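You operate a simulated robot arm through the tools that you are given. There is no shell and no other tool.

Carry out the task below with a simulated robot arm. There is one attempt and no reset: what you move stays moved.

## Task
Couple the hose of bath three, switch on main and stirrer, wait for READY, then start the pump.
Fine: the coupling goes home in the air inlet while the pump is off; the bath is left running.

The check looks at the end state, three seconds after you hand in, the way a careful person would. Anything else that was tipped, shoved, dropped, spilled or broken makes it a failure.

## Robot
A 6-joint arm with a two-finger parallel gripper, fixed in place. Base frame: the origin is on the floor under the middle of its stand, x ahead of it, y to its left, z up. Lengths are in mm, angles in rad, forces in N, time in s.
With the tool pointing down near the work surface it reaches from about 340 to 760 mm from the base axis. Its first joint turns from -1.152 to 1.152 rad. Payload 2.45 kg.
Tool frame: the origin (TCP) lies between the finger pads and is the grasp point; the fingertips stand 24 mm ahead of it; z points along the fingers, y is the line along which they close. The gripper opens to 68 mm. The fingers are 17 mm wide and 10 mm thick; the gripper's body (40 by 70 mm) begins 41 mm behind the TCP.
Orientation is that of the tool frame in the base frame, as [roll, pitch, yaw] about the fixed x, y, z axes, in that order (R = Rz(yaw) Ry(pitch) Rx(roll)). With the fingers straight down and closing along the base's y, the tool's x points along the base's -x, its y along +y and its z along -z.

## Interface
- The arm moves only by the tool arm_command. Its arguments are lists of equal length, an entry for each row: "travel": the shift along the tool's x, y, z in mm, a list of three; "rotation": the turn, a rotation vector about the tool's x, y, z in rad, a list of three; "fingers": the gripper command, from -1 (fully open) to 1 (shut), values between in proportion. In form: {"travel": [[dx, dy, dz], ...], "rotation": [[ax, ay, az], ...], "fingers": [fingers, ...]}. A call has 1 to 20 rows; each row is the pose to reach, as a shift and turn from the pose commanded when the call began, along the tool's axes at that moment. Rows are played at 5 a second. More than 50 mm and 0.15 rad between two rows, or a gripper value outside its range, and nothing of the call is played. A pose out of reach is approached as far as the arm can. The call stops where the force on the tool passes 50 N (or 10 N more than at its start, if that is more) or the arm is blocked; 0.2 s more then pass. The fingers move at their own pace (about 108 mm/s each) and stop on an object; they squeeze with about 23 N. The grip force told is the motor's: it shows also when the fingers shut on nothing. Time passes only in rows, and 0.2 s behind the last, so rows that repeat a pose let the fingers close. It gives the time, the measured TCP pose, the force on the tool (base axes), the opening and the grip force at its end, in the units of the frame above (readings bear some noise), with the torque about the TCP (base axes, N m) and any sound that the robot's microphone picked up.
- Cameras (640 x 400 px; columns grow to the right, rows downward): "scene" is fixed at [152.6, 396.4, 1481.4]; the picture's right is [-0.89, -0.46, 0.00], its down [-0.18, 0.34, -0.92] and it looks along [0.43, -0.82, -0.39] (base axes); focal length 247 px, centre (320, 200). "wrist" rides on the gripper at [84, 11, -75] in the tool frame; the picture's right is [-0.13, 0.99, 0.00], its down [-0.60, -0.08, -0.79] and it looks along [-0.79, -0.10, 0.61] (tool axes); focal length 251 px, centre (320, 200). There is no depth. A picture from a camera that has moved, and an enlarged one, comes with that camera's place and axes in the base frame and with its lens.
- camera(camera): a new picture of that camera. It takes no simulated time.
- close_up(camera, box): a new picture of the part [left, top, right, bottom] of that camera's present view, enlarged. It takes no simulated time.
- job_done(): hands the job in; it is judged then, once.

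Places have to be worked out from the pictures, the camera data and where the tool is seen. Open the gripper and draw the arm clear of the work before you hand the job in, unless the task says otherwise.

The tools are called after "Call:" by a JSON object that holds its "method" and its "body". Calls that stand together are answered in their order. arm_command: Moves the arm, as the interface text tells. Its arguments: {"type":"object","properties":{"travel":{"type":"array","items":{"type":"array","items":{"type":"number"}}},"rotation":{"type":"array","items":{"type":"array","items":{"type":"number"}}},"fingers":{"type":"array","items":{"type":"number"}}},"required":["travel","rotation","fingers"]} The other tools are called the same way: camera (camera) takes a picture; close_up (camera, box) takes an enlarged picture of a part of a camera's view; job_done () hands the job in.

At the start:

```text
t: 0.0
eef_pos: [442.1, -160.1, 1354.5]
orientation: [-3.141, 0.002, -3.14]
ft_force: [0.0, 0.0, -0.1]
wrist_torque: [-0.02, 0.01, -0.05]
opening: 68.1
gripper_force: 0.1
```

scene: 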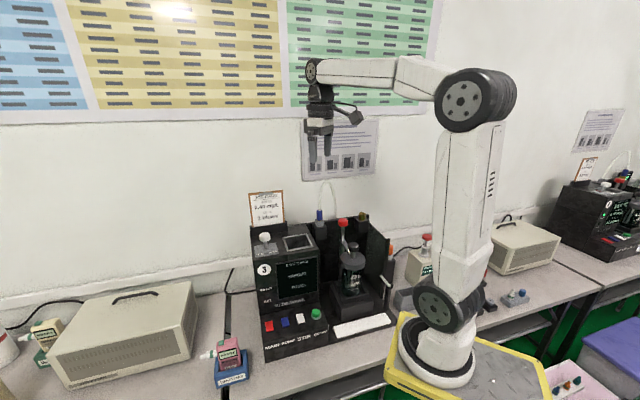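
wrist: 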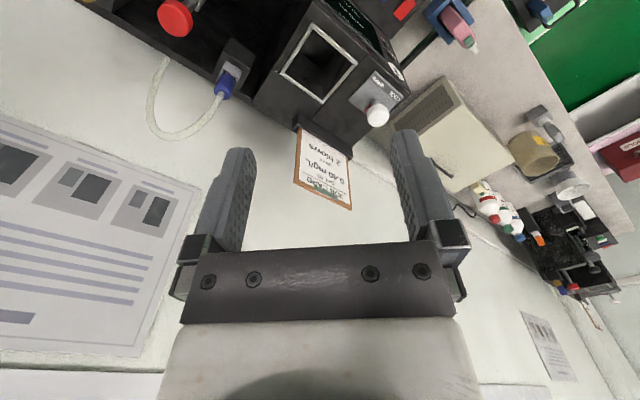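

I'll start by looking at the bath-three station enlarged from the scene camera and the wrist view.

Call:
{"method": "close_up", "body": {"camera": "scene", "box": [230, 170, 410, 370]}}

Call:
{"method": "close_up", "body": {"camera": "scene", "box": [240, 280, 340, 360]}}

Call:
{"method": "close_up", "body": {"camera": "scene", "box": [290, 170, 410, 270]}}

Call:
{"method": "close_up", "body": {"camera": "scene", "box": [240, 180, 340, 260]}}

```text
2.00 times, centred on (320, 270) of scene
camera zoom: at [152.6, 396.4, 1481.4], right [-0.89, -0.46, 0.0], down [-0.18, 0.34, -0.92], along [0.43, -0.82, -0.39], focal length 494 px, centre (320, 60)
```

zoom: 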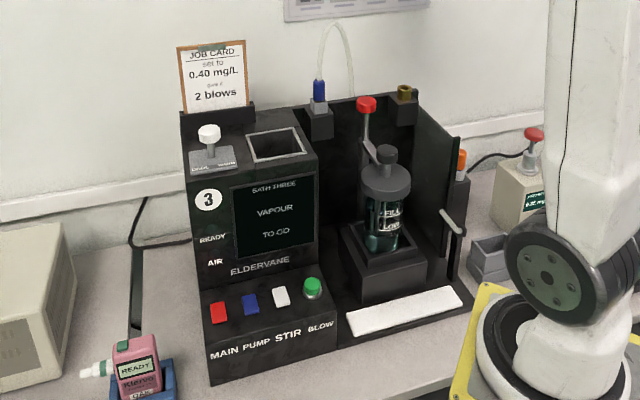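

```text
5.00 times, centred on (290, 320) of scene
camera zoom: at [152.6, 396.4, 1481.4], right [-0.89, -0.46, 0.0], down [-0.18, 0.34, -0.92], along [0.43, -0.82, -0.39], focal length 1235 px, centre (470, -400)
```

zoom: 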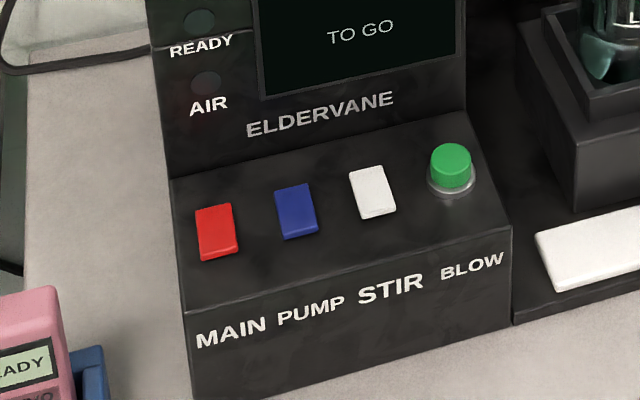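

```text
4.00 times, centred on (350, 220) of scene
camera zoom: at [152.6, 396.4, 1481.4], right [-0.89, -0.46, 0.0], down [-0.18, 0.34, -0.92], along [0.43, -0.82, -0.39], focal length 988 px, centre (200, 120)
```

zoom: 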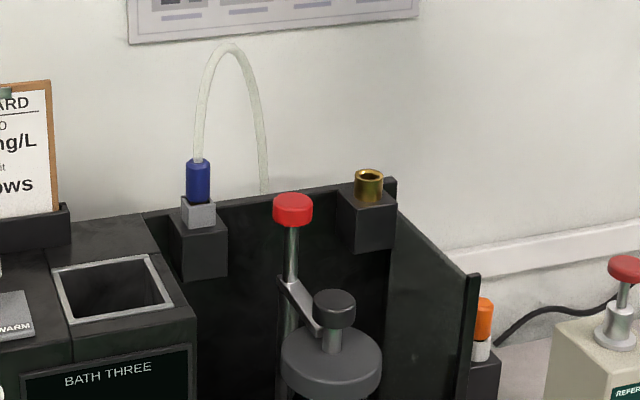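

```text
5.00 times, centred on (290, 220) of scene
camera zoom: at [152.6, 396.4, 1481.4], right [-0.89, -0.46, 0.0], down [-0.18, 0.34, -0.92], along [0.43, -0.82, -0.39], focal length 1235 px, centre (470, 100)
```

zoom: 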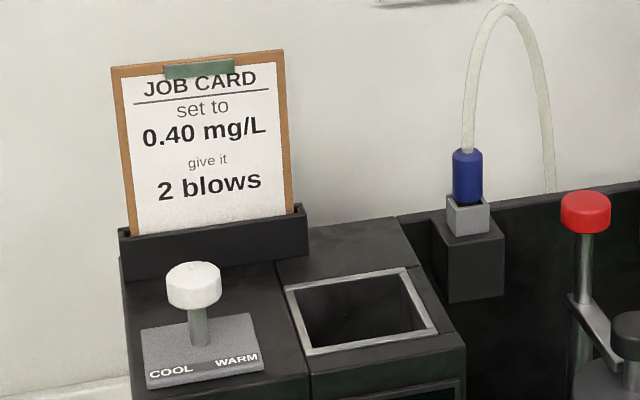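

The blue coupling sits parked left-rear of the bath. Combining the two views puts it near [518, -297, 1095], and the brass inlet is about 157 mm to its right. I'll yaw the tool to face the station so I can get more views.

Call:
{"method": "arm_command", "body": {"travel": [[0, 0, 0], [0, 0, 0], [0, 0, 0], [0, 0, 0], [0, 0, 0], [0, 0, 0], [0, 0, 0]], "rotation": [[0, 0, 0.14], [0, 0, 0.28], [0, 0, 0.42], [0, 0, 0.56], [0, 0, 0.7], [0, 0, 0.84], [0, 0, 0.9]], "fingers": [-1, -1, -1, -1, -1, -1, -1]}}

Call:
{"method": "camera", "body": {"camera": "wrist"}}

Call:
{"method": "camera", "body": {"camera": "scene"}}

```text
t: 1.6
eef_pos: [443.4, -157.7, 1355.3]
orientation: [-3.142, 0.003, 2.239]
ft_force: [0.3, -0.4, 0.4]
wrist_torque: [0.02, -0.02, 0.0]
opening: 67.8
gripper_force: 0.0
```

```text
taken
camera wrist: at [398.9, -85.3, 1430.4], right [0.86, 0.51, 0.0], down [0.31, -0.52, 0.79], along [0.41, -0.68, -0.61], focal length 251 px, centre (320, 200)
```

wrist: 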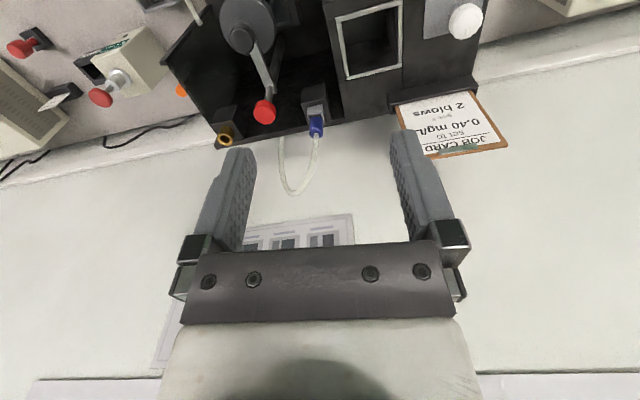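

```text
taken
```

scene: 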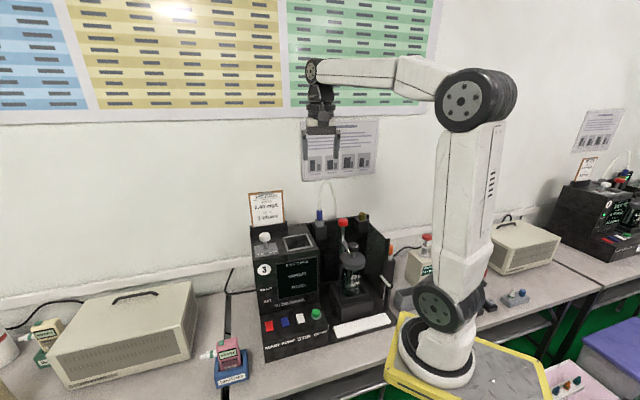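

The camera now faces the station, but the panel is cut off at the top of the picture. I'll draw back a little and tilt to look further down.

Call:
{"method": "arm_command", "body": {"travel": [[15, 0, 0], [30, 0, 0], [45, 0, 0], [60, 0, 0], [60, 0, 0]], "rotation": [[0, 0.12, 0], [0, 0.24, 0], [0, 0.36, 0], [0, 0.48, 0], [0, 0.48, 0]], "fingers": [-1, -1, -1, -1, -1]}}

Call:
{"method": "camera", "body": {"camera": "wrist"}}

```text
t: 2.8
eef_pos: [405.0, -109.6, 1351.1]
orientation: [3.139, -0.477, 2.243]
ft_force: [0.4, 0.2, 0.0]
wrist_torque: [0.03, 0.0, -0.01]
opening: 68.4
gripper_force: 0.1
out of reach, approached as far as the arm can: row 4, 5
```

```text
taken
camera wrist: at [388.7, -71.1, 1455.4], right [0.85, 0.53, -0.06], down [0.5, -0.75, 0.43], along [0.18, -0.39, -0.9], focal length 251 px, centre (320, 200)
```

wrist: 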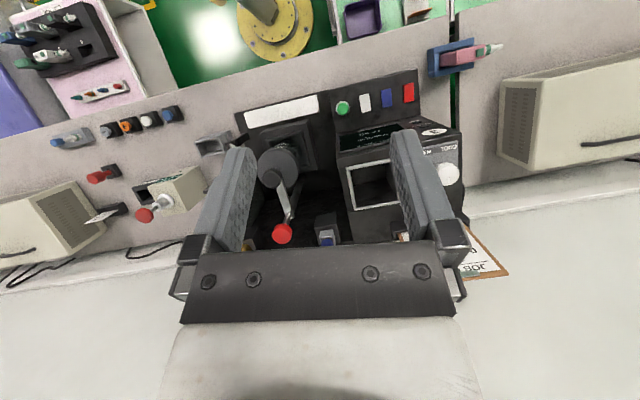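

The red MAIN switch works out at about [533, -6, 853] from the two views. I'll enlarge parts of this view to see the details.

Call:
{"method": "close_up", "body": {"camera": "wrist", "box": [320, 60, 480, 160]}}

Call:
{"method": "close_up", "body": {"camera": "wrist", "box": [220, 60, 380, 260]}}

Call:
{"method": "close_up", "body": {"camera": "wrist", "box": [160, 0, 360, 120]}}

Call:
{"method": "close_up", "body": {"camera": "scene", "box": [360, 230, 600, 400]}}

```text
4.00 times, centred on (400, 110) of wrist
camera zoom: at [388.7, -71.1, 1455.4], right [0.85, 0.53, -0.06], down [0.5, -0.75, 0.43], along [0.18, -0.39, -0.9], focal length 1006 px, centre (0, 560)
```

zoom: 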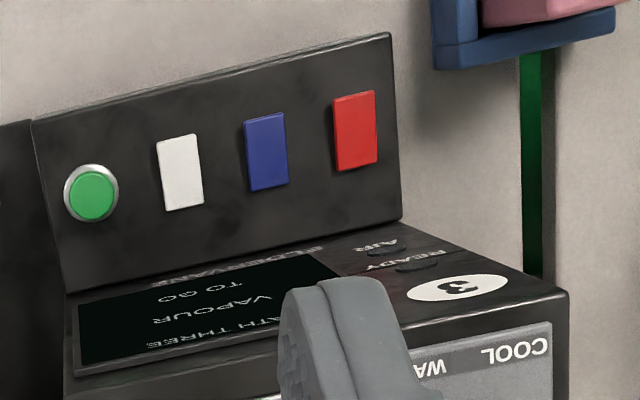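

```text
2.00 times, centred on (300, 160) of wrist
camera zoom: at [388.7, -71.1, 1455.4], right [0.85, 0.53, -0.06], down [0.5, -0.75, 0.43], along [0.18, -0.39, -0.9], focal length 503 px, centre (360, 280)
```

zoom: 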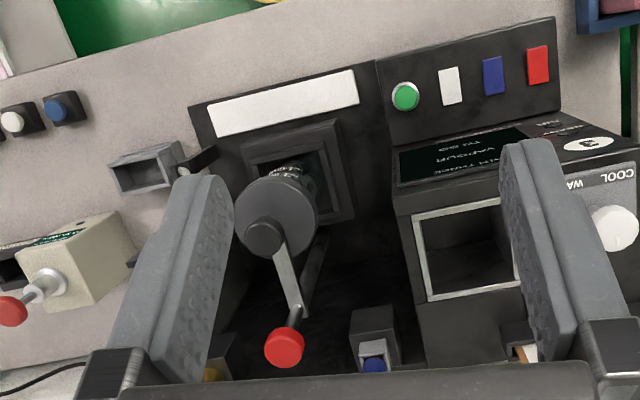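

```text
3.20 times, centred on (260, 60) of wrist
camera zoom: at [388.7, -71.1, 1455.4], right [0.85, 0.53, -0.06], down [0.5, -0.75, 0.43], along [0.18, -0.39, -0.9], focal length 805 px, centre (512, 648)
```

zoom: 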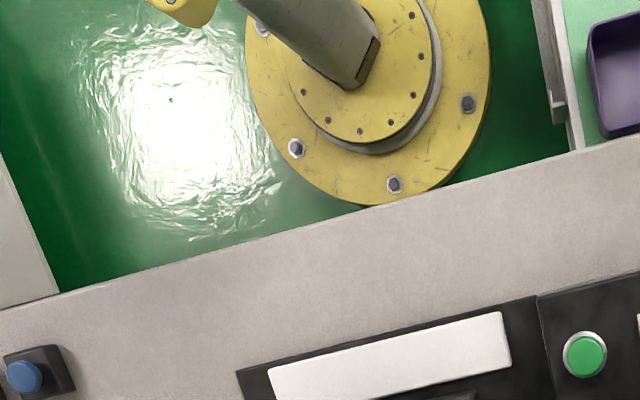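

```text
2.35 times, centred on (480, 315) of scene
camera zoom: at [152.6, 396.4, 1481.4], right [-0.89, -0.46, 0.0], down [-0.18, 0.34, -0.92], along [0.43, -0.82, -0.39], focal length 581 px, centre (-56, -71)
```

zoom: 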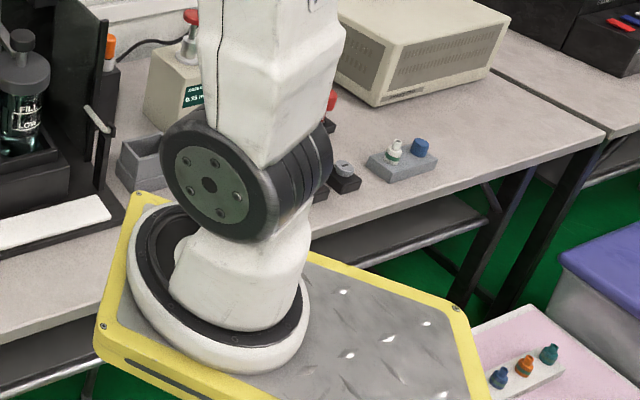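

The console runs at 45°, with the device's right axis about (-0.71, -0.71) and its front facing the robot. The brass inlet comes out near (403, -427, 1072). I'll swing the tool to a forward tilt of about 40° with its yaw aligned to the device, staying well in front of and above the coupling.

Call:
{"method": "arm_command", "body": {"travel": [[-17.9, -3.9, 8.9], [-35.8, -7.9, 17.7], [-53.7, -11.8, 26.6], [-71.6, -15.7, 35.5], [-89.4, -19.6, 44.4], [-107.3, -23.6, 53.2], [-125.2, -27.5, 62.1], [-143.1, -31.4, 71.0], [-161.0, -35.4, 79.8], [-178.9, -39.3, 88.7], [-178.9, -39.3, 88.7]], "rotation": [[-0.0013, -0.1177, -0.0119], [-0.0027, -0.2354, -0.0238], [-0.004, -0.3531, -0.0357], [-0.0054, -0.4708, -0.0476], [-0.0067, -0.5885, -0.0595], [-0.008, -0.7062, -0.0714], [-0.0094, -0.8239, -0.0833], [-0.0107, -0.9416, -0.0952], [-0.0121, -1.0593, -0.1071], [-0.0134, -1.177, -0.119], [-0.0134, -1.177, -0.119]], "fingers": [-1, -1, -1, -1, -1, -1, -1, -1, -1, -1, -1]}}

Call:
{"method": "camera", "body": {"camera": "wrist"}}

Call:
{"method": "camera", "body": {"camera": "scene"}}

```text
t: 5.2
eef_pos: [449.5, -225.8, 1191.3]
orientation: [3.141, 0.7, 2.355]
ft_force: [0.3, -0.5, 0.4]
wrist_torque: [-0.04, 0.0, 0.0]
opening: 67.8
gripper_force: 0.2
```

```text
taken
camera wrist: at [377.3, -138.4, 1193.9], right [0.77, 0.63, 0.08], down [-0.09, -0.02, 1.0], along [0.63, -0.78, 0.04], focal length 251 px, centre (320, 200)
```

wrist: 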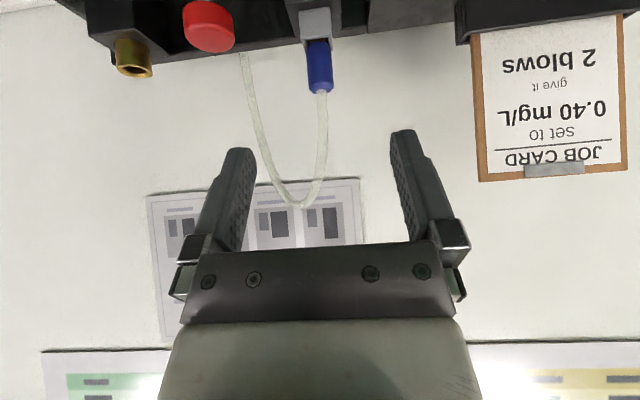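

```text
taken
```

scene: 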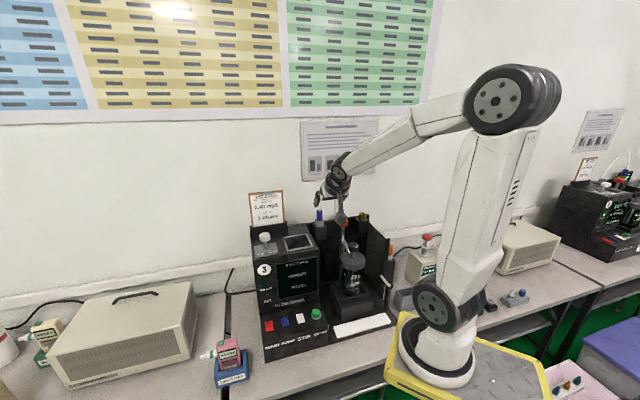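

This gives me a level view of the coupling and the inlet, upside-down in the picture. I'll enlarge both to measure them.

Call:
{"method": "close_up", "body": {"camera": "wrist", "box": [240, 0, 400, 100]}}

Call:
{"method": "close_up", "body": {"camera": "wrist", "box": [80, 0, 240, 100]}}

Call:
{"method": "close_up", "body": {"camera": "scene", "box": [280, 150, 400, 260]}}

```text
4.00 times, centred on (320, 50) of wrist
camera zoom: at [377.3, -138.4, 1193.9], right [0.77, 0.63, 0.08], down [-0.09, -0.02, 1.0], along [0.63, -0.78, 0.04], focal length 1006 px, centre (320, 800)
```

zoom: 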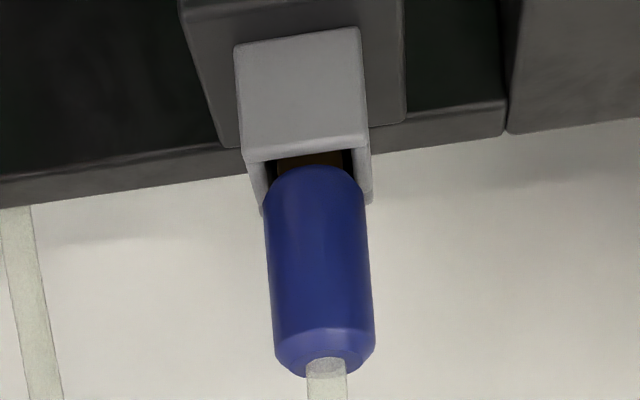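

```text
4.00 times, centred on (160, 50) of wrist
camera zoom: at [377.3, -138.4, 1193.9], right [0.77, 0.63, 0.08], down [-0.09, -0.02, 1.0], along [0.63, -0.78, 0.04], focal length 1006 px, centre (960, 800)
```

zoom: 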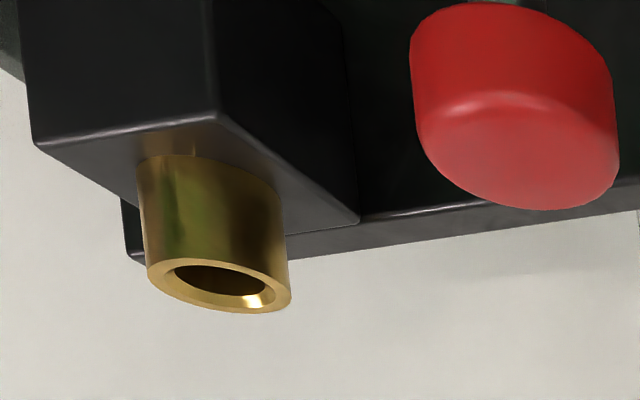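

```text
3.64 times, centred on (340, 205) of scene
camera zoom: at [152.6, 396.4, 1481.4], right [-0.89, -0.46, 0.0], down [-0.18, 0.34, -0.92], along [0.43, -0.82, -0.39], focal length 898 px, centre (247, 182)
```

zoom: 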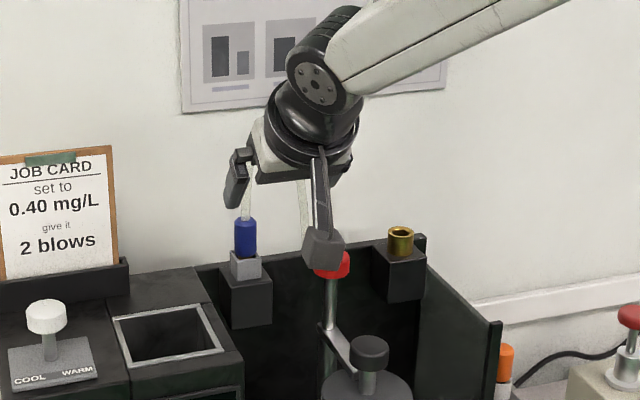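

I put the coupling's axis at about (520.5, -301), with the blue body spanning z of roughly 1073 to 1110 and 22 mm across. The inlet rim is near (403, -428, 1069). I'll move to a pre-grasp point 40 mm back along the tool axis with the fingers half open, then check.

Call:
{"method": "arm_command", "body": {"travel": [[-4.9, -0.7, 24.3], [-9.8, -1.5, 48.6], [-14.7, -2.2, 72.9], [-19.6, -2.9, 97.2], [-19.6, -2.9, 97.2]], "rotation": [[0, 0, 0], [0, 0, 0], [0, 0, 0], [0, 0, 0], [0, 0, 0]], "fingers": [-0.35, -0.35, -0.35, -0.35, -0.35]}}

Call:
{"method": "camera", "body": {"camera": "wrist"}}

Call:
{"method": "close_up", "body": {"camera": "scene", "box": [280, 150, 400, 260]}}

```text
t: 6.4
eef_pos: [502.6, -284.0, 1129.7]
orientation: [3.141, 0.7, 2.353]
ft_force: [-0.9, -0.3, -0.6]
wrist_torque: [0.04, 0.02, 0.0]
opening: 45.9
gripper_force: 0.1
```

```text
taken
camera wrist: at [430.6, -196.0, 1131.8], right [0.77, 0.63, 0.08], down [-0.09, -0.02, 1.0], along [0.63, -0.78, 0.04], focal length 251 px, centre (320, 200)
```

wrist: 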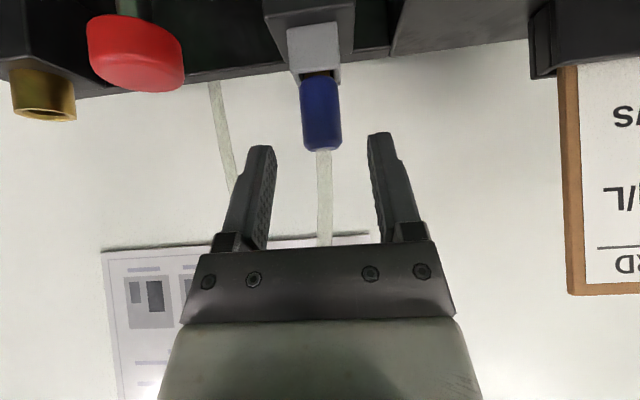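

```text
3.64 times, centred on (340, 205) of scene
camera zoom: at [152.7, 396.4, 1481.4], right [-0.89, -0.46, 0.0], down [-0.18, 0.34, -0.92], along [0.43, -0.82, -0.39], focal length 898 px, centre (247, 182)
```

zoom: 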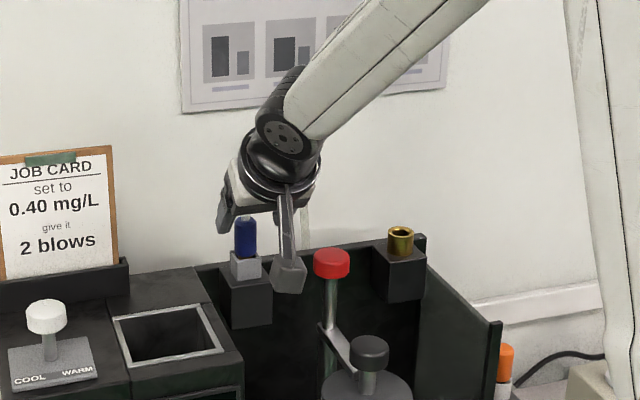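

The coupling is centred at column 320 between the fingers, and the depth agrees with my estimate. I'll advance 40 mm along the tool axis so the fingers straddle it.

Call:
{"method": "arm_command", "body": {"travel": [[0, 0, 10], [0, 0, 20], [0, 0, 30], [0, 0, 40], [0, 0, 40]], "rotation": [[0, 0, 0], [0, 0, 0], [0, 0, 0], [0, 0, 0], [0, 0, 0]], "fingers": [-0.35, -0.35, -0.35, -0.35, -0.35]}}

Call:
{"method": "camera", "body": {"camera": "wrist"}}

Call:
{"method": "close_up", "body": {"camera": "scene", "box": [280, 170, 360, 240]}}

```text
t: 7.6
eef_pos: [520.2, -302.1, 1097.6]
orientation: [3.14, 0.7, 2.355]
ft_force: [1.0, 0.2, 0.5]
wrist_torque: [0.03, 0.01, 0.02]
opening: 46.2
gripper_force: 0.1
```

```text
taken
camera wrist: at [447.7, -214.9, 1101.3], right [0.77, 0.63, 0.08], down [-0.09, -0.02, 1.0], along [0.63, -0.78, 0.04], focal length 251 px, centre (320, 200)
```

wrist: 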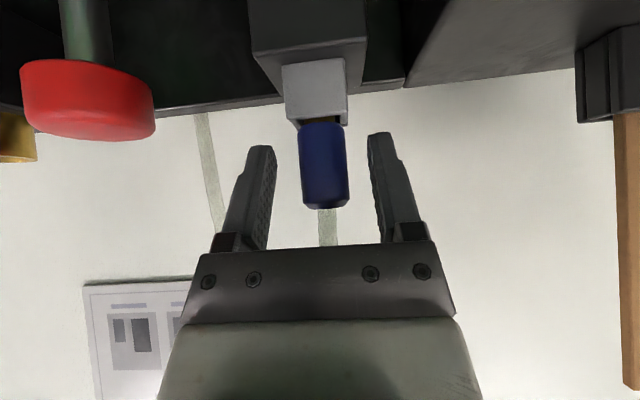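

```text
5.71 times, centred on (320, 205) of scene
camera zoom: at [152.6, 396.4, 1481.4], right [-0.89, -0.46, 0.0], down [-0.18, 0.34, -0.92], along [0.43, -0.82, -0.39], focal length 1412 px, centre (320, 171)
```

zoom: 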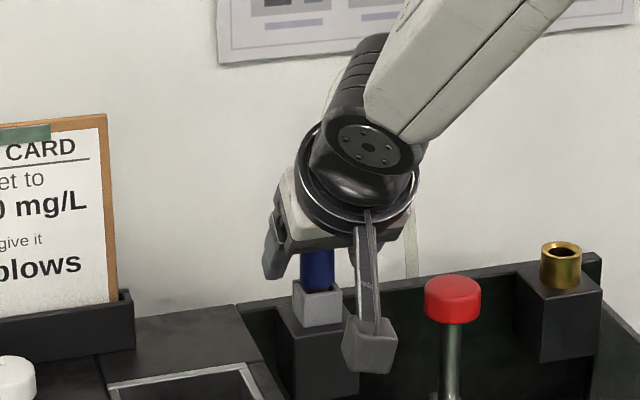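

The coupling sits about 1.5 mm to the +y side of the finger centre, and the tips clear the holder by only a few mm. I'll shift 1.5 mm, rise 3 mm, and then close on it.

Call:
{"method": "arm_command", "body": {"travel": [[-1.9, 1.5, -2.3], [-1.9, 1.5, -2.3], [-1.9, 1.5, -2.3], [-1.9, 1.5, -2.3], [-1.9, 1.5, -2.3]], "rotation": [[0, 0, 0], [0, 0, 0], [0, 0, 0], [0, 0, 0], [0, 0, 0]], "fingers": [-0.35, -0.1, 0.3, 1, 1]}}

Call:
{"method": "camera", "body": {"camera": "wrist"}}

```text
t: 8.8
eef_pos: [520.2, -300.0, 1100.7]
orientation: [3.139, 0.701, 2.356]
ft_force: [0.4, 1.3, -0.5]
wrist_torque: [0.06, -0.06, 0.0]
opening: 20.9
gripper_force: 23.2
```

```text
taken
camera wrist: at [448.7, -213.5, 1104.3], right [0.77, 0.63, 0.08], down [-0.09, -0.02, 1.0], along [0.63, -0.78, 0.04], focal length 251 px, centre (320, 200)
```

wrist: 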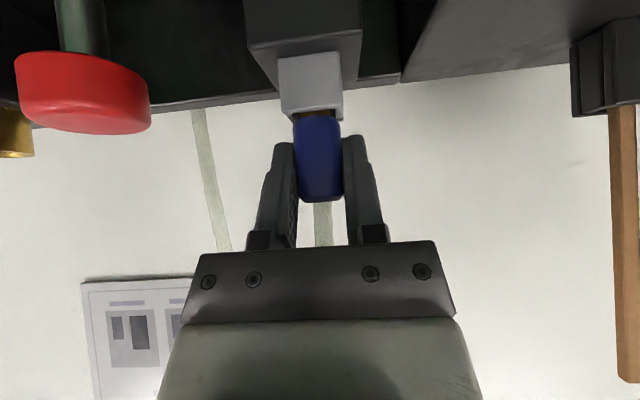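

The grip is firm at 20.9 mm, so I'll lift straight up 60 mm.

Call:
{"method": "arm_command", "body": {"travel": [[-3.2, 0, -3.8], [-6.4, 0, -7.6], [-12.9, 0, -15.3], [-19.3, 0, -23.0], [-25.8, 0, -30.6], [-32.2, 0, -38.2], [-38.6, 0, -45.9], [-38.6, 0, -45.9]], "rotation": [[0, 0, 0], [0, 0, 0], [0, 0, 0], [0, 0, 0], [0, 0, 0], [0, 0, 0], [0, 0, 0], [0, 0, 0]], "fingers": [1, 1, 1, 1, 1, 1, 1, 1]}}

Call:
{"method": "camera", "body": {"camera": "wrist"}}

Call:
{"method": "close_up", "body": {"camera": "scene", "box": [280, 150, 400, 260]}}

```text
t: 10.6
eef_pos: [521.9, -300.8, 1160.5]
orientation: [3.14, 0.7, 2.354]
ft_force: [0.4, 0.3, -0.7]
wrist_torque: [-0.02, -0.02, 0.03]
opening: 20.9
gripper_force: 23.0
```

```text
taken
camera wrist: at [449.6, -213.0, 1163.1], right [0.77, 0.63, 0.08], down [-0.09, -0.02, 1.0], along [0.63, -0.78, 0.04], focal length 251 px, centre (320, 200)
```

wrist: 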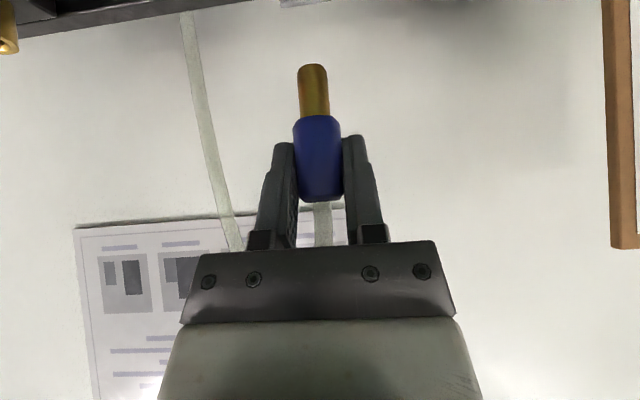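

```text
3.64 times, centred on (340, 205) of scene
camera zoom: at [152.6, 396.4, 1481.4], right [-0.89, -0.46, 0.0], down [-0.18, 0.34, -0.92], along [0.43, -0.82, -0.39], focal length 898 px, centre (247, 182)
```

zoom: 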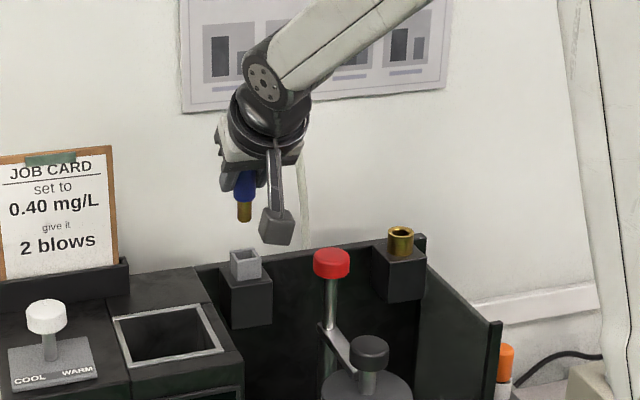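

The coupling lifted cleanly. Its brass nozzle hangs about 28 mm below the blue shoulder, with the tip about 54 mm below the TCP. I'll carry it at this height towards the inlet, which I estimate near (403, -431, 1067).

Call:
{"method": "arm_command", "body": {"travel": [[-0.8, -20, 0.7], [-1.5, -40, 1.3], [-2.3, -60, 2.0], [-3.1, -80, 2.6], [-3.8, -100, 3.3], [-4.6, -120, 3.9], [-5.4, -140, 4.6], [-6.1, -160, 5.2], [-6.7, -175.4, 5.7], [-6.7, -175.4, 5.7]], "rotation": [[0, 0, 0], [0, 0, 0], [0, 0, 0], [0, 0, 0], [0, 0, 0], [0, 0, 0], [0, 0, 0], [0, 0, 0], [0, 0, 0], [0, 0, 0]], "fingers": [1, 1, 1, 1, 1, 1, 1, 1, 1, 1]}}

Call:
{"method": "camera", "body": {"camera": "wrist"}}

Call:
{"method": "close_up", "body": {"camera": "scene", "box": [300, 150, 420, 260]}}

```text
t: 12.8
eef_pos: [402.2, -431.3, 1159.7]
orientation: [3.141, 0.701, 2.354]
ft_force: [-0.2, -0.2, -1.3]
wrist_torque: [0.04, 0.02, 0.03]
opening: 20.6
gripper_force: 22.6
```

```text
taken
camera wrist: at [329.5, -344.1, 1162.7], right [0.77, 0.63, 0.08], down [-0.09, -0.02, 1.0], along [0.63, -0.78, 0.04], focal length 251 px, centre (320, 200)
```

wrist: 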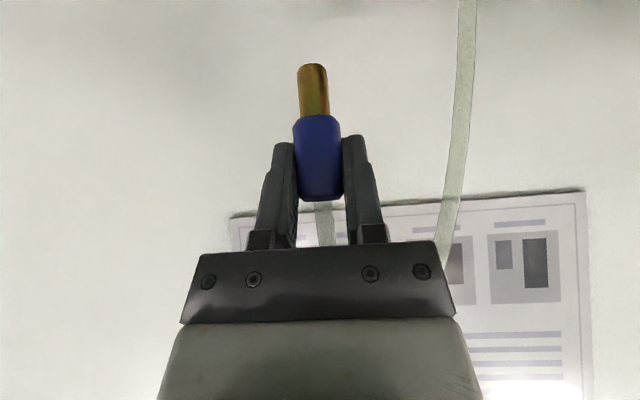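

```text
3.64 times, centred on (360, 205) of scene
camera zoom: at [152.7, 396.4, 1481.4], right [-0.89, -0.46, 0.0], down [-0.18, 0.34, -0.92], along [0.43, -0.82, -0.39], focal length 898 px, centre (174, 182)
```

zoom: 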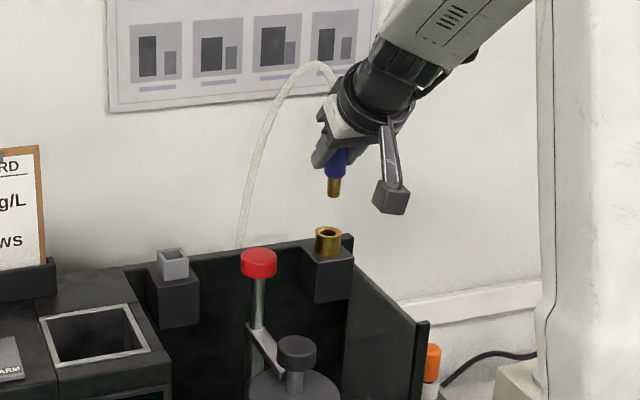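

The nozzle is roughly above the inlet but looks about 3 mm right of it in the scene view, and the inlet is out of the wrist view. I'll lower 25 mm, still clear of the rim, so the wrist camera can see both.

Call:
{"method": "arm_command", "body": {"travel": [[5.4, 0, 6.4], [10.7, 0, 12.7], [16.1, 0, 19.1], [16.1, 0, 19.1]], "rotation": [[0, 0, 0], [0, 0, 0], [0, 0, 0], [0, 0, 0]], "fingers": [1, 1, 1, 1]}}

Call:
{"method": "camera", "body": {"camera": "wrist"}}

Call:
{"method": "close_up", "body": {"camera": "wrist", "box": [240, 0, 400, 100]}}

Call:
{"method": "close_up", "body": {"camera": "scene", "box": [335, 185, 399, 225]}}

```text
t: 13.8
eef_pos: [403.7, -431.9, 1136.5]
orientation: [3.141, 0.701, 2.354]
ft_force: [-0.1, 0.5, -0.7]
wrist_torque: [0.02, -0.03, -0.01]
opening: 20.8
gripper_force: 23.2
```

```text
taken
camera wrist: at [331.5, -343.7, 1138.4], right [0.77, 0.63, 0.08], down [-0.09, -0.02, 1.0], along [0.63, -0.78, 0.04], focal length 251 px, centre (320, 200)
```

wrist: 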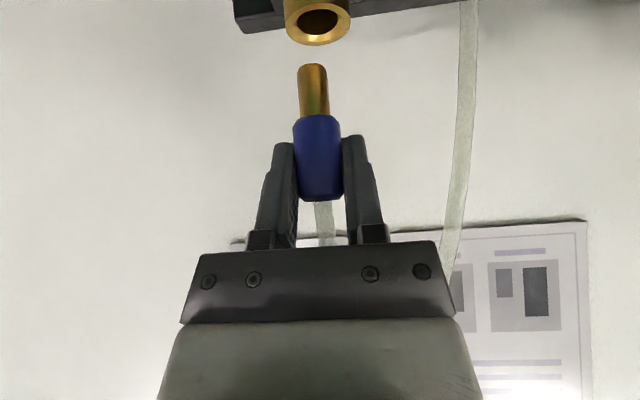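

```text
4.00 times, centred on (320, 50) of wrist
camera zoom: at [331.5, -343.7, 1138.4], right [0.77, 0.63, 0.08], down [-0.09, -0.02, 1.0], along [0.63, -0.78, 0.04], focal length 1006 px, centre (320, 800)
```

zoom: 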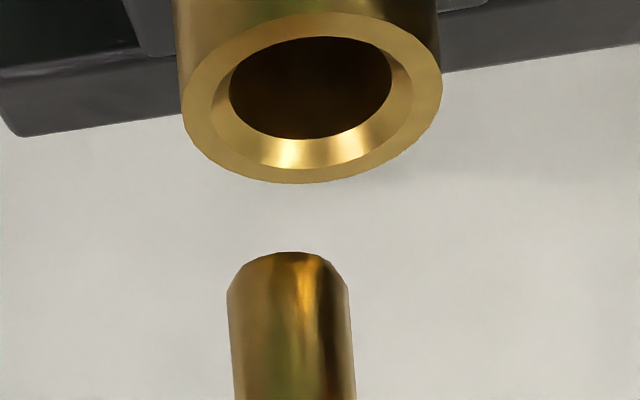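

```text
10.00 times, centred on (367, 205) of scene
camera zoom: at [152.6, 396.4, 1481.4], right [-0.89, -0.46, 0.0], down [-0.18, 0.34, -0.92], along [0.43, -0.82, -0.39], focal length 2471 px, centre (-150, 150)
```

zoom: 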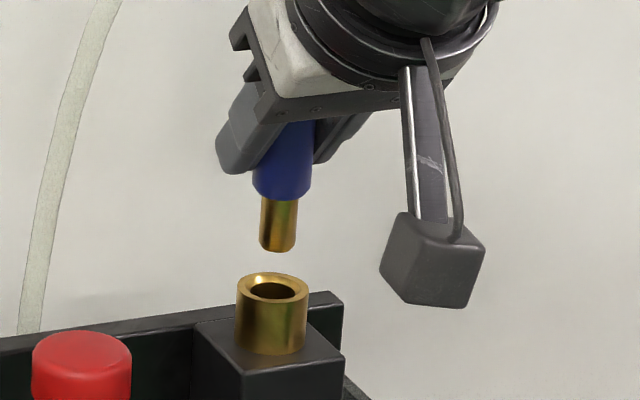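

From these close views I get the rim centre near (400.5, -421, 1072.6) and the nozzle tip near z 1084, about 9 mm too deep and 4 mm off laterally. I'll shift (-3, +10) mm in x and y, lower 5 mm, then recheck.

Call:
{"method": "arm_command", "body": {"travel": [[3.5, 2.5, -3.0], [7.0, 4.9, -5.9], [10.2, 4.9, -2.1], [10.2, 4.9, -2.1]], "rotation": [[0, 0, 0], [0, 0, 0], [0, 0, 0], [0, 0, 0]], "fingers": [1, 1, 1, 1]}}

Call:
{"method": "close_up", "body": {"camera": "wrist", "box": [240, 0, 400, 100]}}

Call:
{"method": "close_up", "body": {"camera": "scene", "box": [335, 185, 399, 225]}}

```text
t: 14.8
eef_pos: [399.8, -420.9, 1130.5]
orientation: [3.14, 0.7, 2.355]
ft_force: [-0.4, 0.2, -1.0]
wrist_torque: [0.02, 0.01, -0.01]
opening: 20.8
gripper_force: 22.6
```

```text
4.00 times, centred on (320, 50) of wrist
camera zoom: at [327.9, -333.8, 1133.0], right [0.77, 0.63, 0.08], down [-0.09, -0.02, 1.0], along [0.63, -0.78, 0.04], focal length 1006 px, centre (320, 800)
```

zoom: 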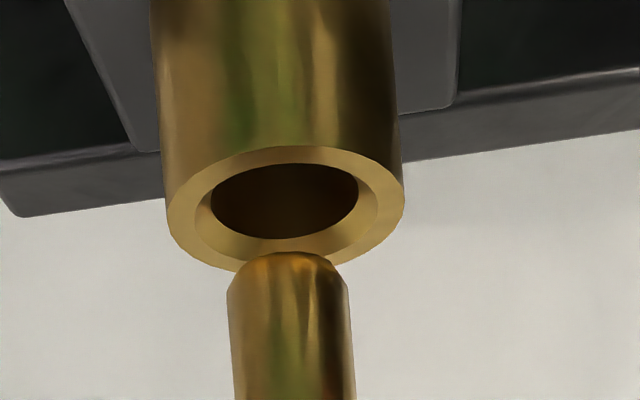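

```text
10.00 times, centred on (367, 205) of scene
camera zoom: at [152.6, 396.4, 1481.4], right [-0.89, -0.46, 0.0], down [-0.18, 0.34, -0.92], along [0.43, -0.82, -0.39], focal length 2471 px, centre (-150, 150)
```

zoom: 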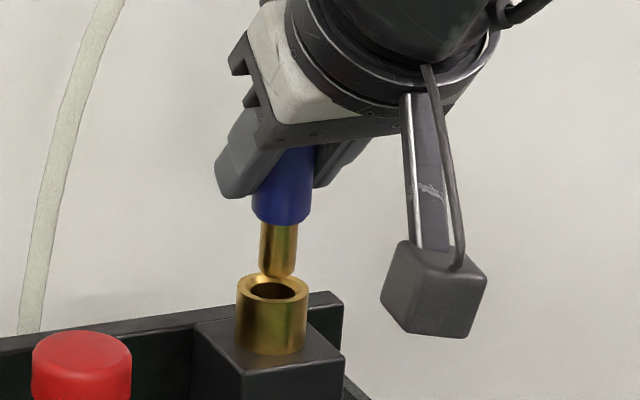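

The apparent sizes now match in depth (nozzle about 114 mm out, rim about 114 mm), with only about 0.6 mm lateral error left. I'll correct that and lower the tip into the chamfered mouth, watching the force.

Call:
{"method": "arm_command", "body": {"travel": [[-0.8, 0.5, 0.7], [1.1, 0.5, 3.0], [3.1, 0.5, 5.3], [5.0, 0.5, 7.6], [6.9, 0.5, 9.9], [6.9, 0.5, 9.9]], "rotation": [[0, 0, 0], [0, 0, 0], [0, 0, 0], [0, 0, 0], [0, 0, 0], [0, 0, 0]], "fingers": [1, 1, 1, 1, 1, 1]}}

Call:
{"method": "close_up", "body": {"camera": "wrist", "box": [240, 20, 400, 120]}}

Call:
{"method": "close_up", "body": {"camera": "scene", "box": [335, 185, 399, 225]}}

```text
t: 16.2
eef_pos: [400.7, -421.2, 1119.6]
orientation: [3.14, 0.7, 2.354]
ft_force: [-0.4, -0.2, -0.9]
wrist_torque: [-0.01, 0.04, 0.01]
opening: 20.5
gripper_force: 22.8
```

```text
4.00 times, centred on (320, 70) of wrist
camera zoom: at [329.5, -333.7, 1121.6], right [0.77, 0.63, 0.08], down [-0.09, -0.02, 1.0], along [0.63, -0.78, 0.04], focal length 1006 px, centre (320, 720)
```

zoom: 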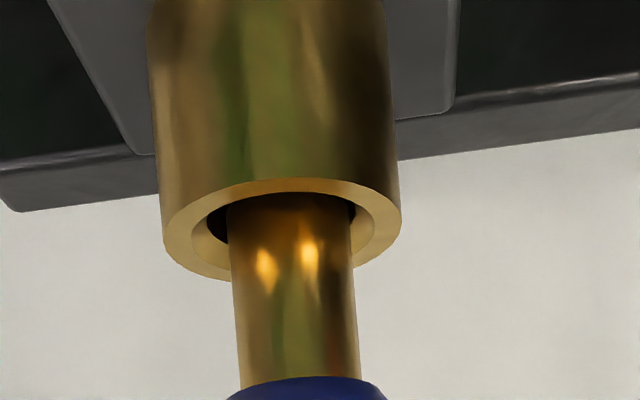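

```text
10.00 times, centred on (367, 205) of scene
camera zoom: at [152.6, 396.4, 1481.4], right [-0.89, -0.46, 0.0], down [-0.18, 0.34, -0.92], along [0.43, -0.82, -0.39], focal length 2471 px, centre (-150, 150)
```

zoom: 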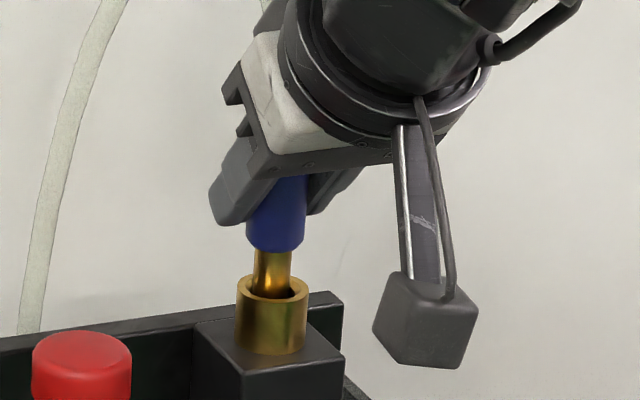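

The nozzle tip has entered the bore without contact force, and it sits about 0.7 mm too far to +y. I'll correct that and go down another 12 mm.

Call:
{"method": "arm_command", "body": {"travel": [[0.0, -0.7, 0.0], [1.9, -0.7, 2.3], [3.9, -0.7, 4.6], [5.8, -0.7, 6.9], [7.7, -0.7, 9.2], [7.7, -0.7, 9.2]], "rotation": [[0, 0, 0], [0, 0, 0], [0, 0, 0], [0, 0, 0], [0, 0, 0], [0, 0, 0]], "fingers": [1, 1, 1, 1, 1, 1]}}

Call:
{"method": "close_up", "body": {"camera": "wrist", "box": [240, 40, 400, 140]}}

Call:
{"method": "close_up", "body": {"camera": "scene", "box": [335, 185, 399, 225]}}

```text
t: 17.6
eef_pos: [401.0, -421.8, 1106.8]
orientation: [3.14, 0.701, 2.354]
ft_force: [-0.6, 0.2, 0.1]
wrist_torque: [0.01, -0.03, 0.0]
opening: 20.9
gripper_force: 22.6
```

```text
4.00 times, centred on (320, 90) of wrist
camera zoom: at [329.0, -334.8, 1110.2], right [0.77, 0.63, 0.08], down [-0.09, -0.02, 1.0], along [0.63, -0.78, 0.04], focal length 1006 px, centre (320, 640)
```

zoom: 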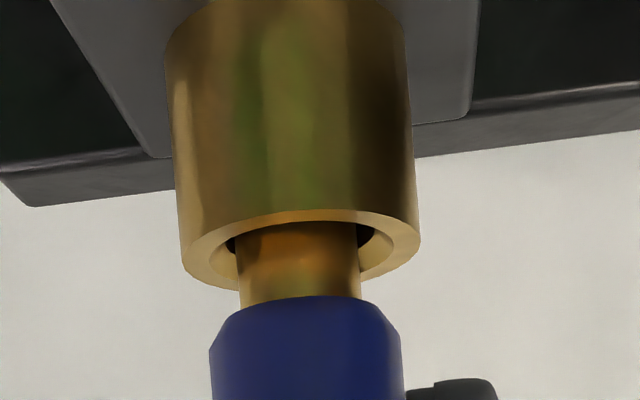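

```text
10.00 times, centred on (367, 205) of scene
camera zoom: at [152.6, 396.4, 1481.4], right [-0.89, -0.46, 0.0], down [-0.18, 0.34, -0.92], along [0.43, -0.82, -0.39], focal length 2471 px, centre (-150, 150)
```

zoom: 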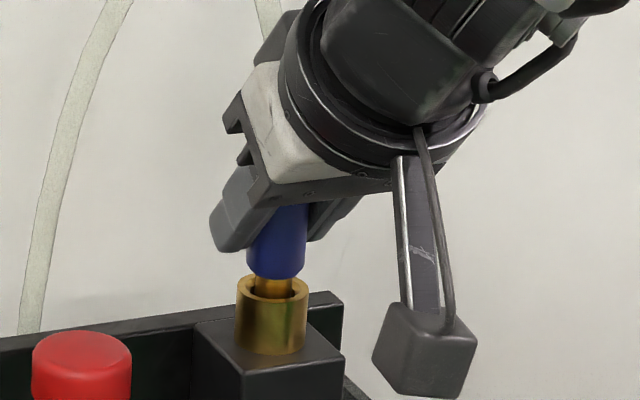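

The nozzle is centred in the bore, with about 8 mm left before the blue shoulder meets the rim. I'll continue down 8 mm in small steps and check the force.

Call:
{"method": "arm_command", "body": {"travel": [[1.3, 0, 1.5], [2.6, 0, 3.1], [3.9, 0, 4.6], [5.2, 0, 6.1], [5.2, 0, 6.1]], "rotation": [[0, 0, 0], [0, 0, 0], [0, 0, 0], [0, 0, 0], [0, 0, 0]], "fingers": [1, 1, 1, 1, 1]}}

Call:
{"method": "close_up", "body": {"camera": "wrist", "box": [240, 60, 400, 160]}}

Call:
{"method": "close_up", "body": {"camera": "scene", "box": [335, 185, 399, 225]}}

```text
t: 18.8
eef_pos: [401.2, -421.5, 1100.2]
orientation: [-3.139, 0.701, 2.355]
ft_force: [0.0, 6.4, 19.7]
wrist_torque: [0.27, -0.12, 0.02]
opening: 20.8
gripper_force: 22.7
```

```text
4.00 times, centred on (320, 110) of wrist
camera zoom: at [329.1, -334.9, 1103.2], right [0.77, 0.63, 0.08], down [-0.09, -0.02, 1.0], along [0.63, -0.78, 0.04], focal length 1006 px, centre (320, 560)
```

zoom: 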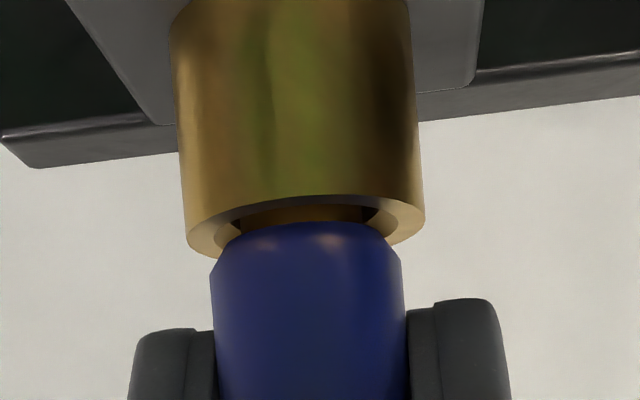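

```text
10.00 times, centred on (367, 205) of scene
camera zoom: at [152.4, 396.8, 1481.3], right [-0.89, -0.46, 0.0], down [-0.18, 0.34, -0.92], along [0.43, -0.82, -0.39], focal length 2471 px, centre (-150, 150)
```

zoom: 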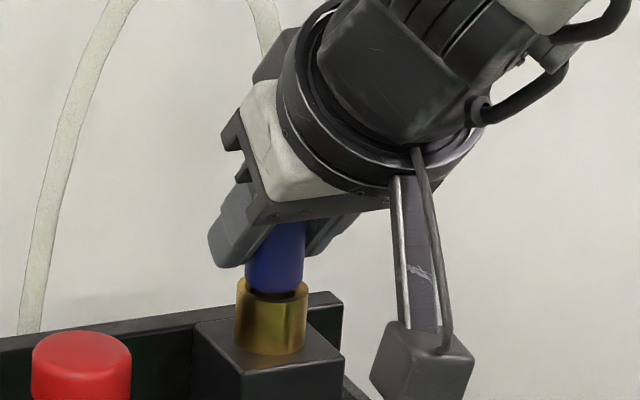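

Contact: about 20 N upward and 6 N in +y, with the shoulder about 1 mm above the rim. I'll yield slightly towards +y to relieve the side load, then press down a little further and watch whether it seats.

Call:
{"method": "arm_command", "body": {"travel": [[0.4, 0.5, -0.3], [0.4, 0.5, -0.3], [1.0, 0.5, 0.5], [1.4, 0.5, 0.9], [1.4, 0.5, 0.9]], "rotation": [[0, 0, 0], [0, 0, 0], [0, 0, 0], [0, 0, 0], [0, 0, 0]], "fingers": [1, 1, 1, 1, 1]}}

Call:
{"method": "close_up", "body": {"camera": "wrist", "box": [240, 60, 400, 160]}}

Call:
{"method": "close_up", "body": {"camera": "scene", "box": [335, 185, 399, 225]}}

Call:
{"method": "close_up", "body": {"camera": "scene", "box": [245, 250, 325, 300]}}

```text
t: 20.0
eef_pos: [400.8, -421.8, 1099.2]
orientation: [-3.141, 0.703, 2.355]
ft_force: [8.5, -0.7, 18.2]
wrist_torque: [-0.01, -0.52, 0.03]
opening: 20.8
gripper_force: 22.9
```

```text
4.00 times, centred on (320, 110) of wrist
camera zoom: at [329.0, -334.9, 1100.4], right [0.77, 0.63, 0.08], down [-0.09, -0.02, 1.0], along [0.63, -0.78, 0.04], focal length 1006 px, centre (320, 560)
```

zoom: 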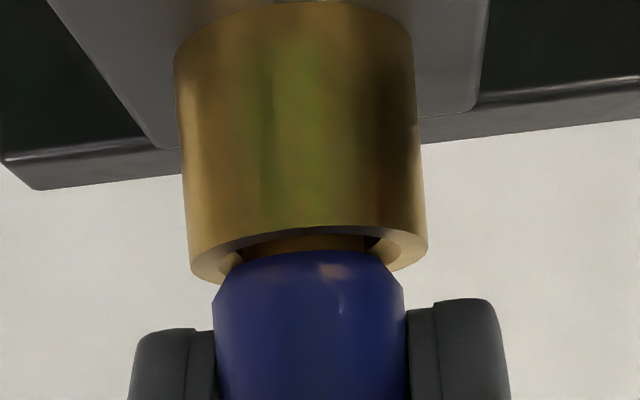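

```text
10.00 times, centred on (367, 205) of scene
camera zoom: at [152.6, 396.6, 1481.3], right [-0.89, -0.46, 0.0], down [-0.18, 0.34, -0.92], along [0.43, -0.82, -0.39], focal length 2471 px, centre (-150, 150)
```

zoom: 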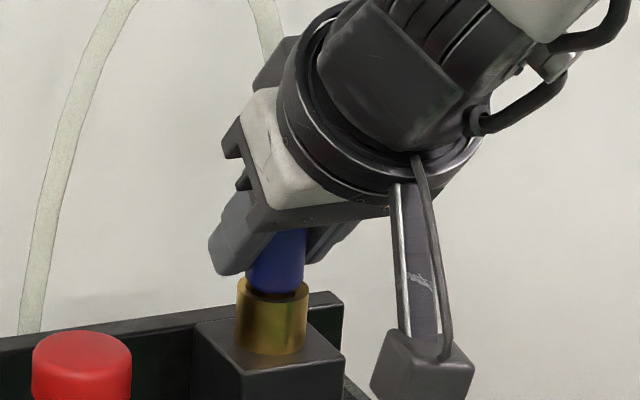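

```text
8.00 times, centred on (285, 275) of scene
camera zoom: at [152.6, 396.6, 1481.3], right [-0.89, -0.46, 0.0], down [-0.18, 0.34, -0.92], along [0.43, -0.82, -0.39], focal length 1977 px, centre (600, -400)
```

zoom: 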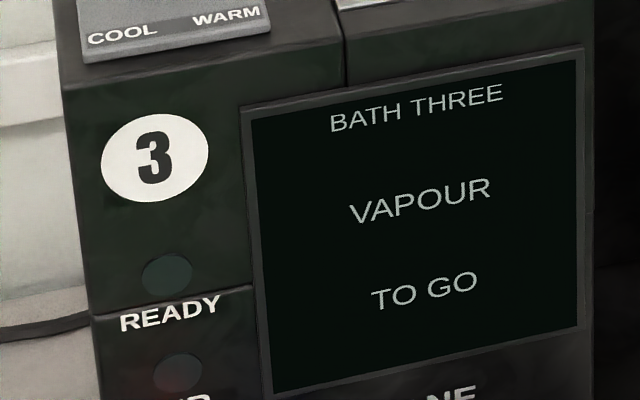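

The coupling itself did not move this time; it slipped about 3 mm up in the fingers at roughly 19 N. I'll look closer at the joint before deciding whether it is home.

Call:
{"method": "close_up", "body": {"camera": "wrist", "box": [280, 100, 360, 150]}}

Call:
{"method": "close_up", "body": {"camera": "scene", "box": [350, 200, 382, 220]}}

Call:
{"method": "camera", "body": {"camera": "wrist"}}

```text
8.00 times, centred on (320, 125) of wrist
camera zoom: at [329.0, -334.9, 1100.4], right [0.77, 0.63, 0.08], down [-0.09, -0.02, 1.0], along [0.63, -0.78, 0.04], focal length 2012 px, centre (320, 800)
```

zoom: 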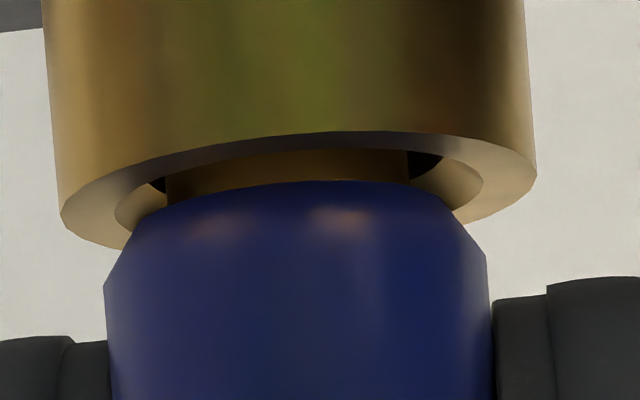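

```text
16.00 times, centred on (366, 210) of scene
camera zoom: at [152.6, 396.6, 1481.3], right [-0.89, -0.46, 0.0], down [-0.18, 0.34, -0.92], along [0.43, -0.82, -0.39], focal length 3953 px, centre (-416, 40)
```

zoom: 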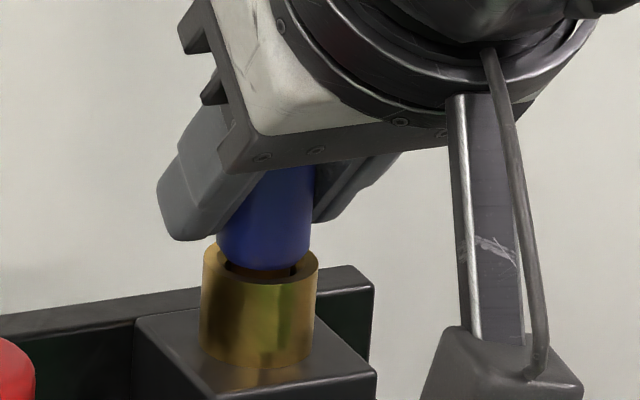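

```text
taken
camera wrist: at [329.0, -334.9, 1100.4], right [0.77, 0.63, 0.08], down [-0.09, -0.02, 1.0], along [0.63, -0.78, 0.04], focal length 251 px, centre (320, 200)
```

wrist: 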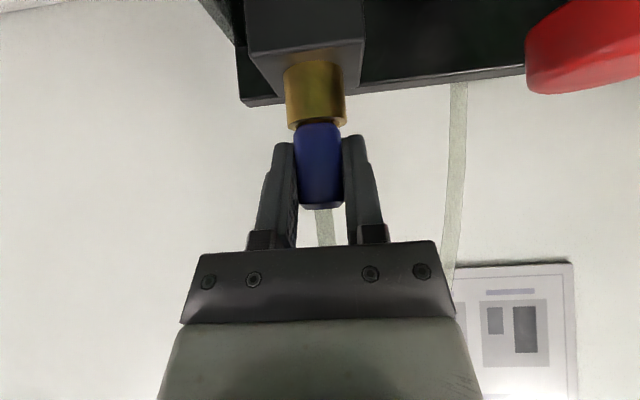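

In both views the coupling sits about 1 mm towards device-right of the socket centre, and its cone hasn't entered the mouth, so it is not home yet. I'll relieve the push, open the fingers slightly so it can self-centre, and look again.

Call:
{"method": "arm_command", "body": {"travel": [[-1.3, 0, -1.5], [-1.3, 0, -1.5], [-1.3, 0, -1.5], [-1.3, 0, -1.5]], "rotation": [[0, 0, 0], [0, 0, 0], [0, 0, 0], [0, 0, 0]], "fingers": [1, 0.3, 0.1, 0.1]}}

Call:
{"method": "close_up", "body": {"camera": "wrist", "box": [260, 70, 380, 145]}}

Call:
{"method": "close_up", "body": {"camera": "scene", "box": [350, 200, 382, 220]}}

```text
t: 21.0
eef_pos: [400.5, -422.6, 1099.1]
orientation: [3.14, 0.698, 2.352]
ft_force: [1.0, 0.0, 0.3]
wrist_torque: [-0.01, -0.02, 0.0]
opening: 30.7
gripper_force: 0.0
```

```text
5.33 times, centred on (320, 108) of wrist
camera zoom: at [328.6, -334.4, 1101.5], right [0.77, 0.63, 0.08], down [-0.09, -0.02, 1.0], along [0.63, -0.78, 0.04], focal length 1341 px, centre (320, 693)
```

zoom: 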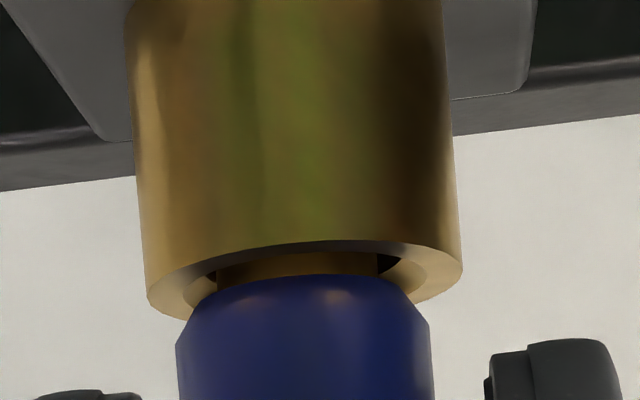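

```text
16.00 times, centred on (366, 210) of scene
camera zoom: at [152.6, 396.4, 1481.4], right [-0.89, -0.46, 0.0], down [-0.18, 0.34, -0.92], along [0.43, -0.82, -0.39], focal length 3953 px, centre (-416, 40)
```

zoom: 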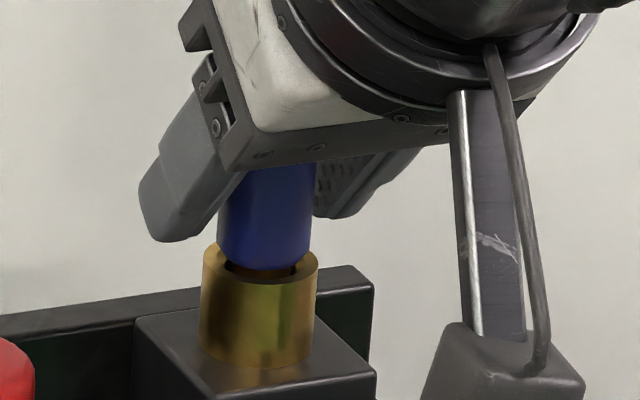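

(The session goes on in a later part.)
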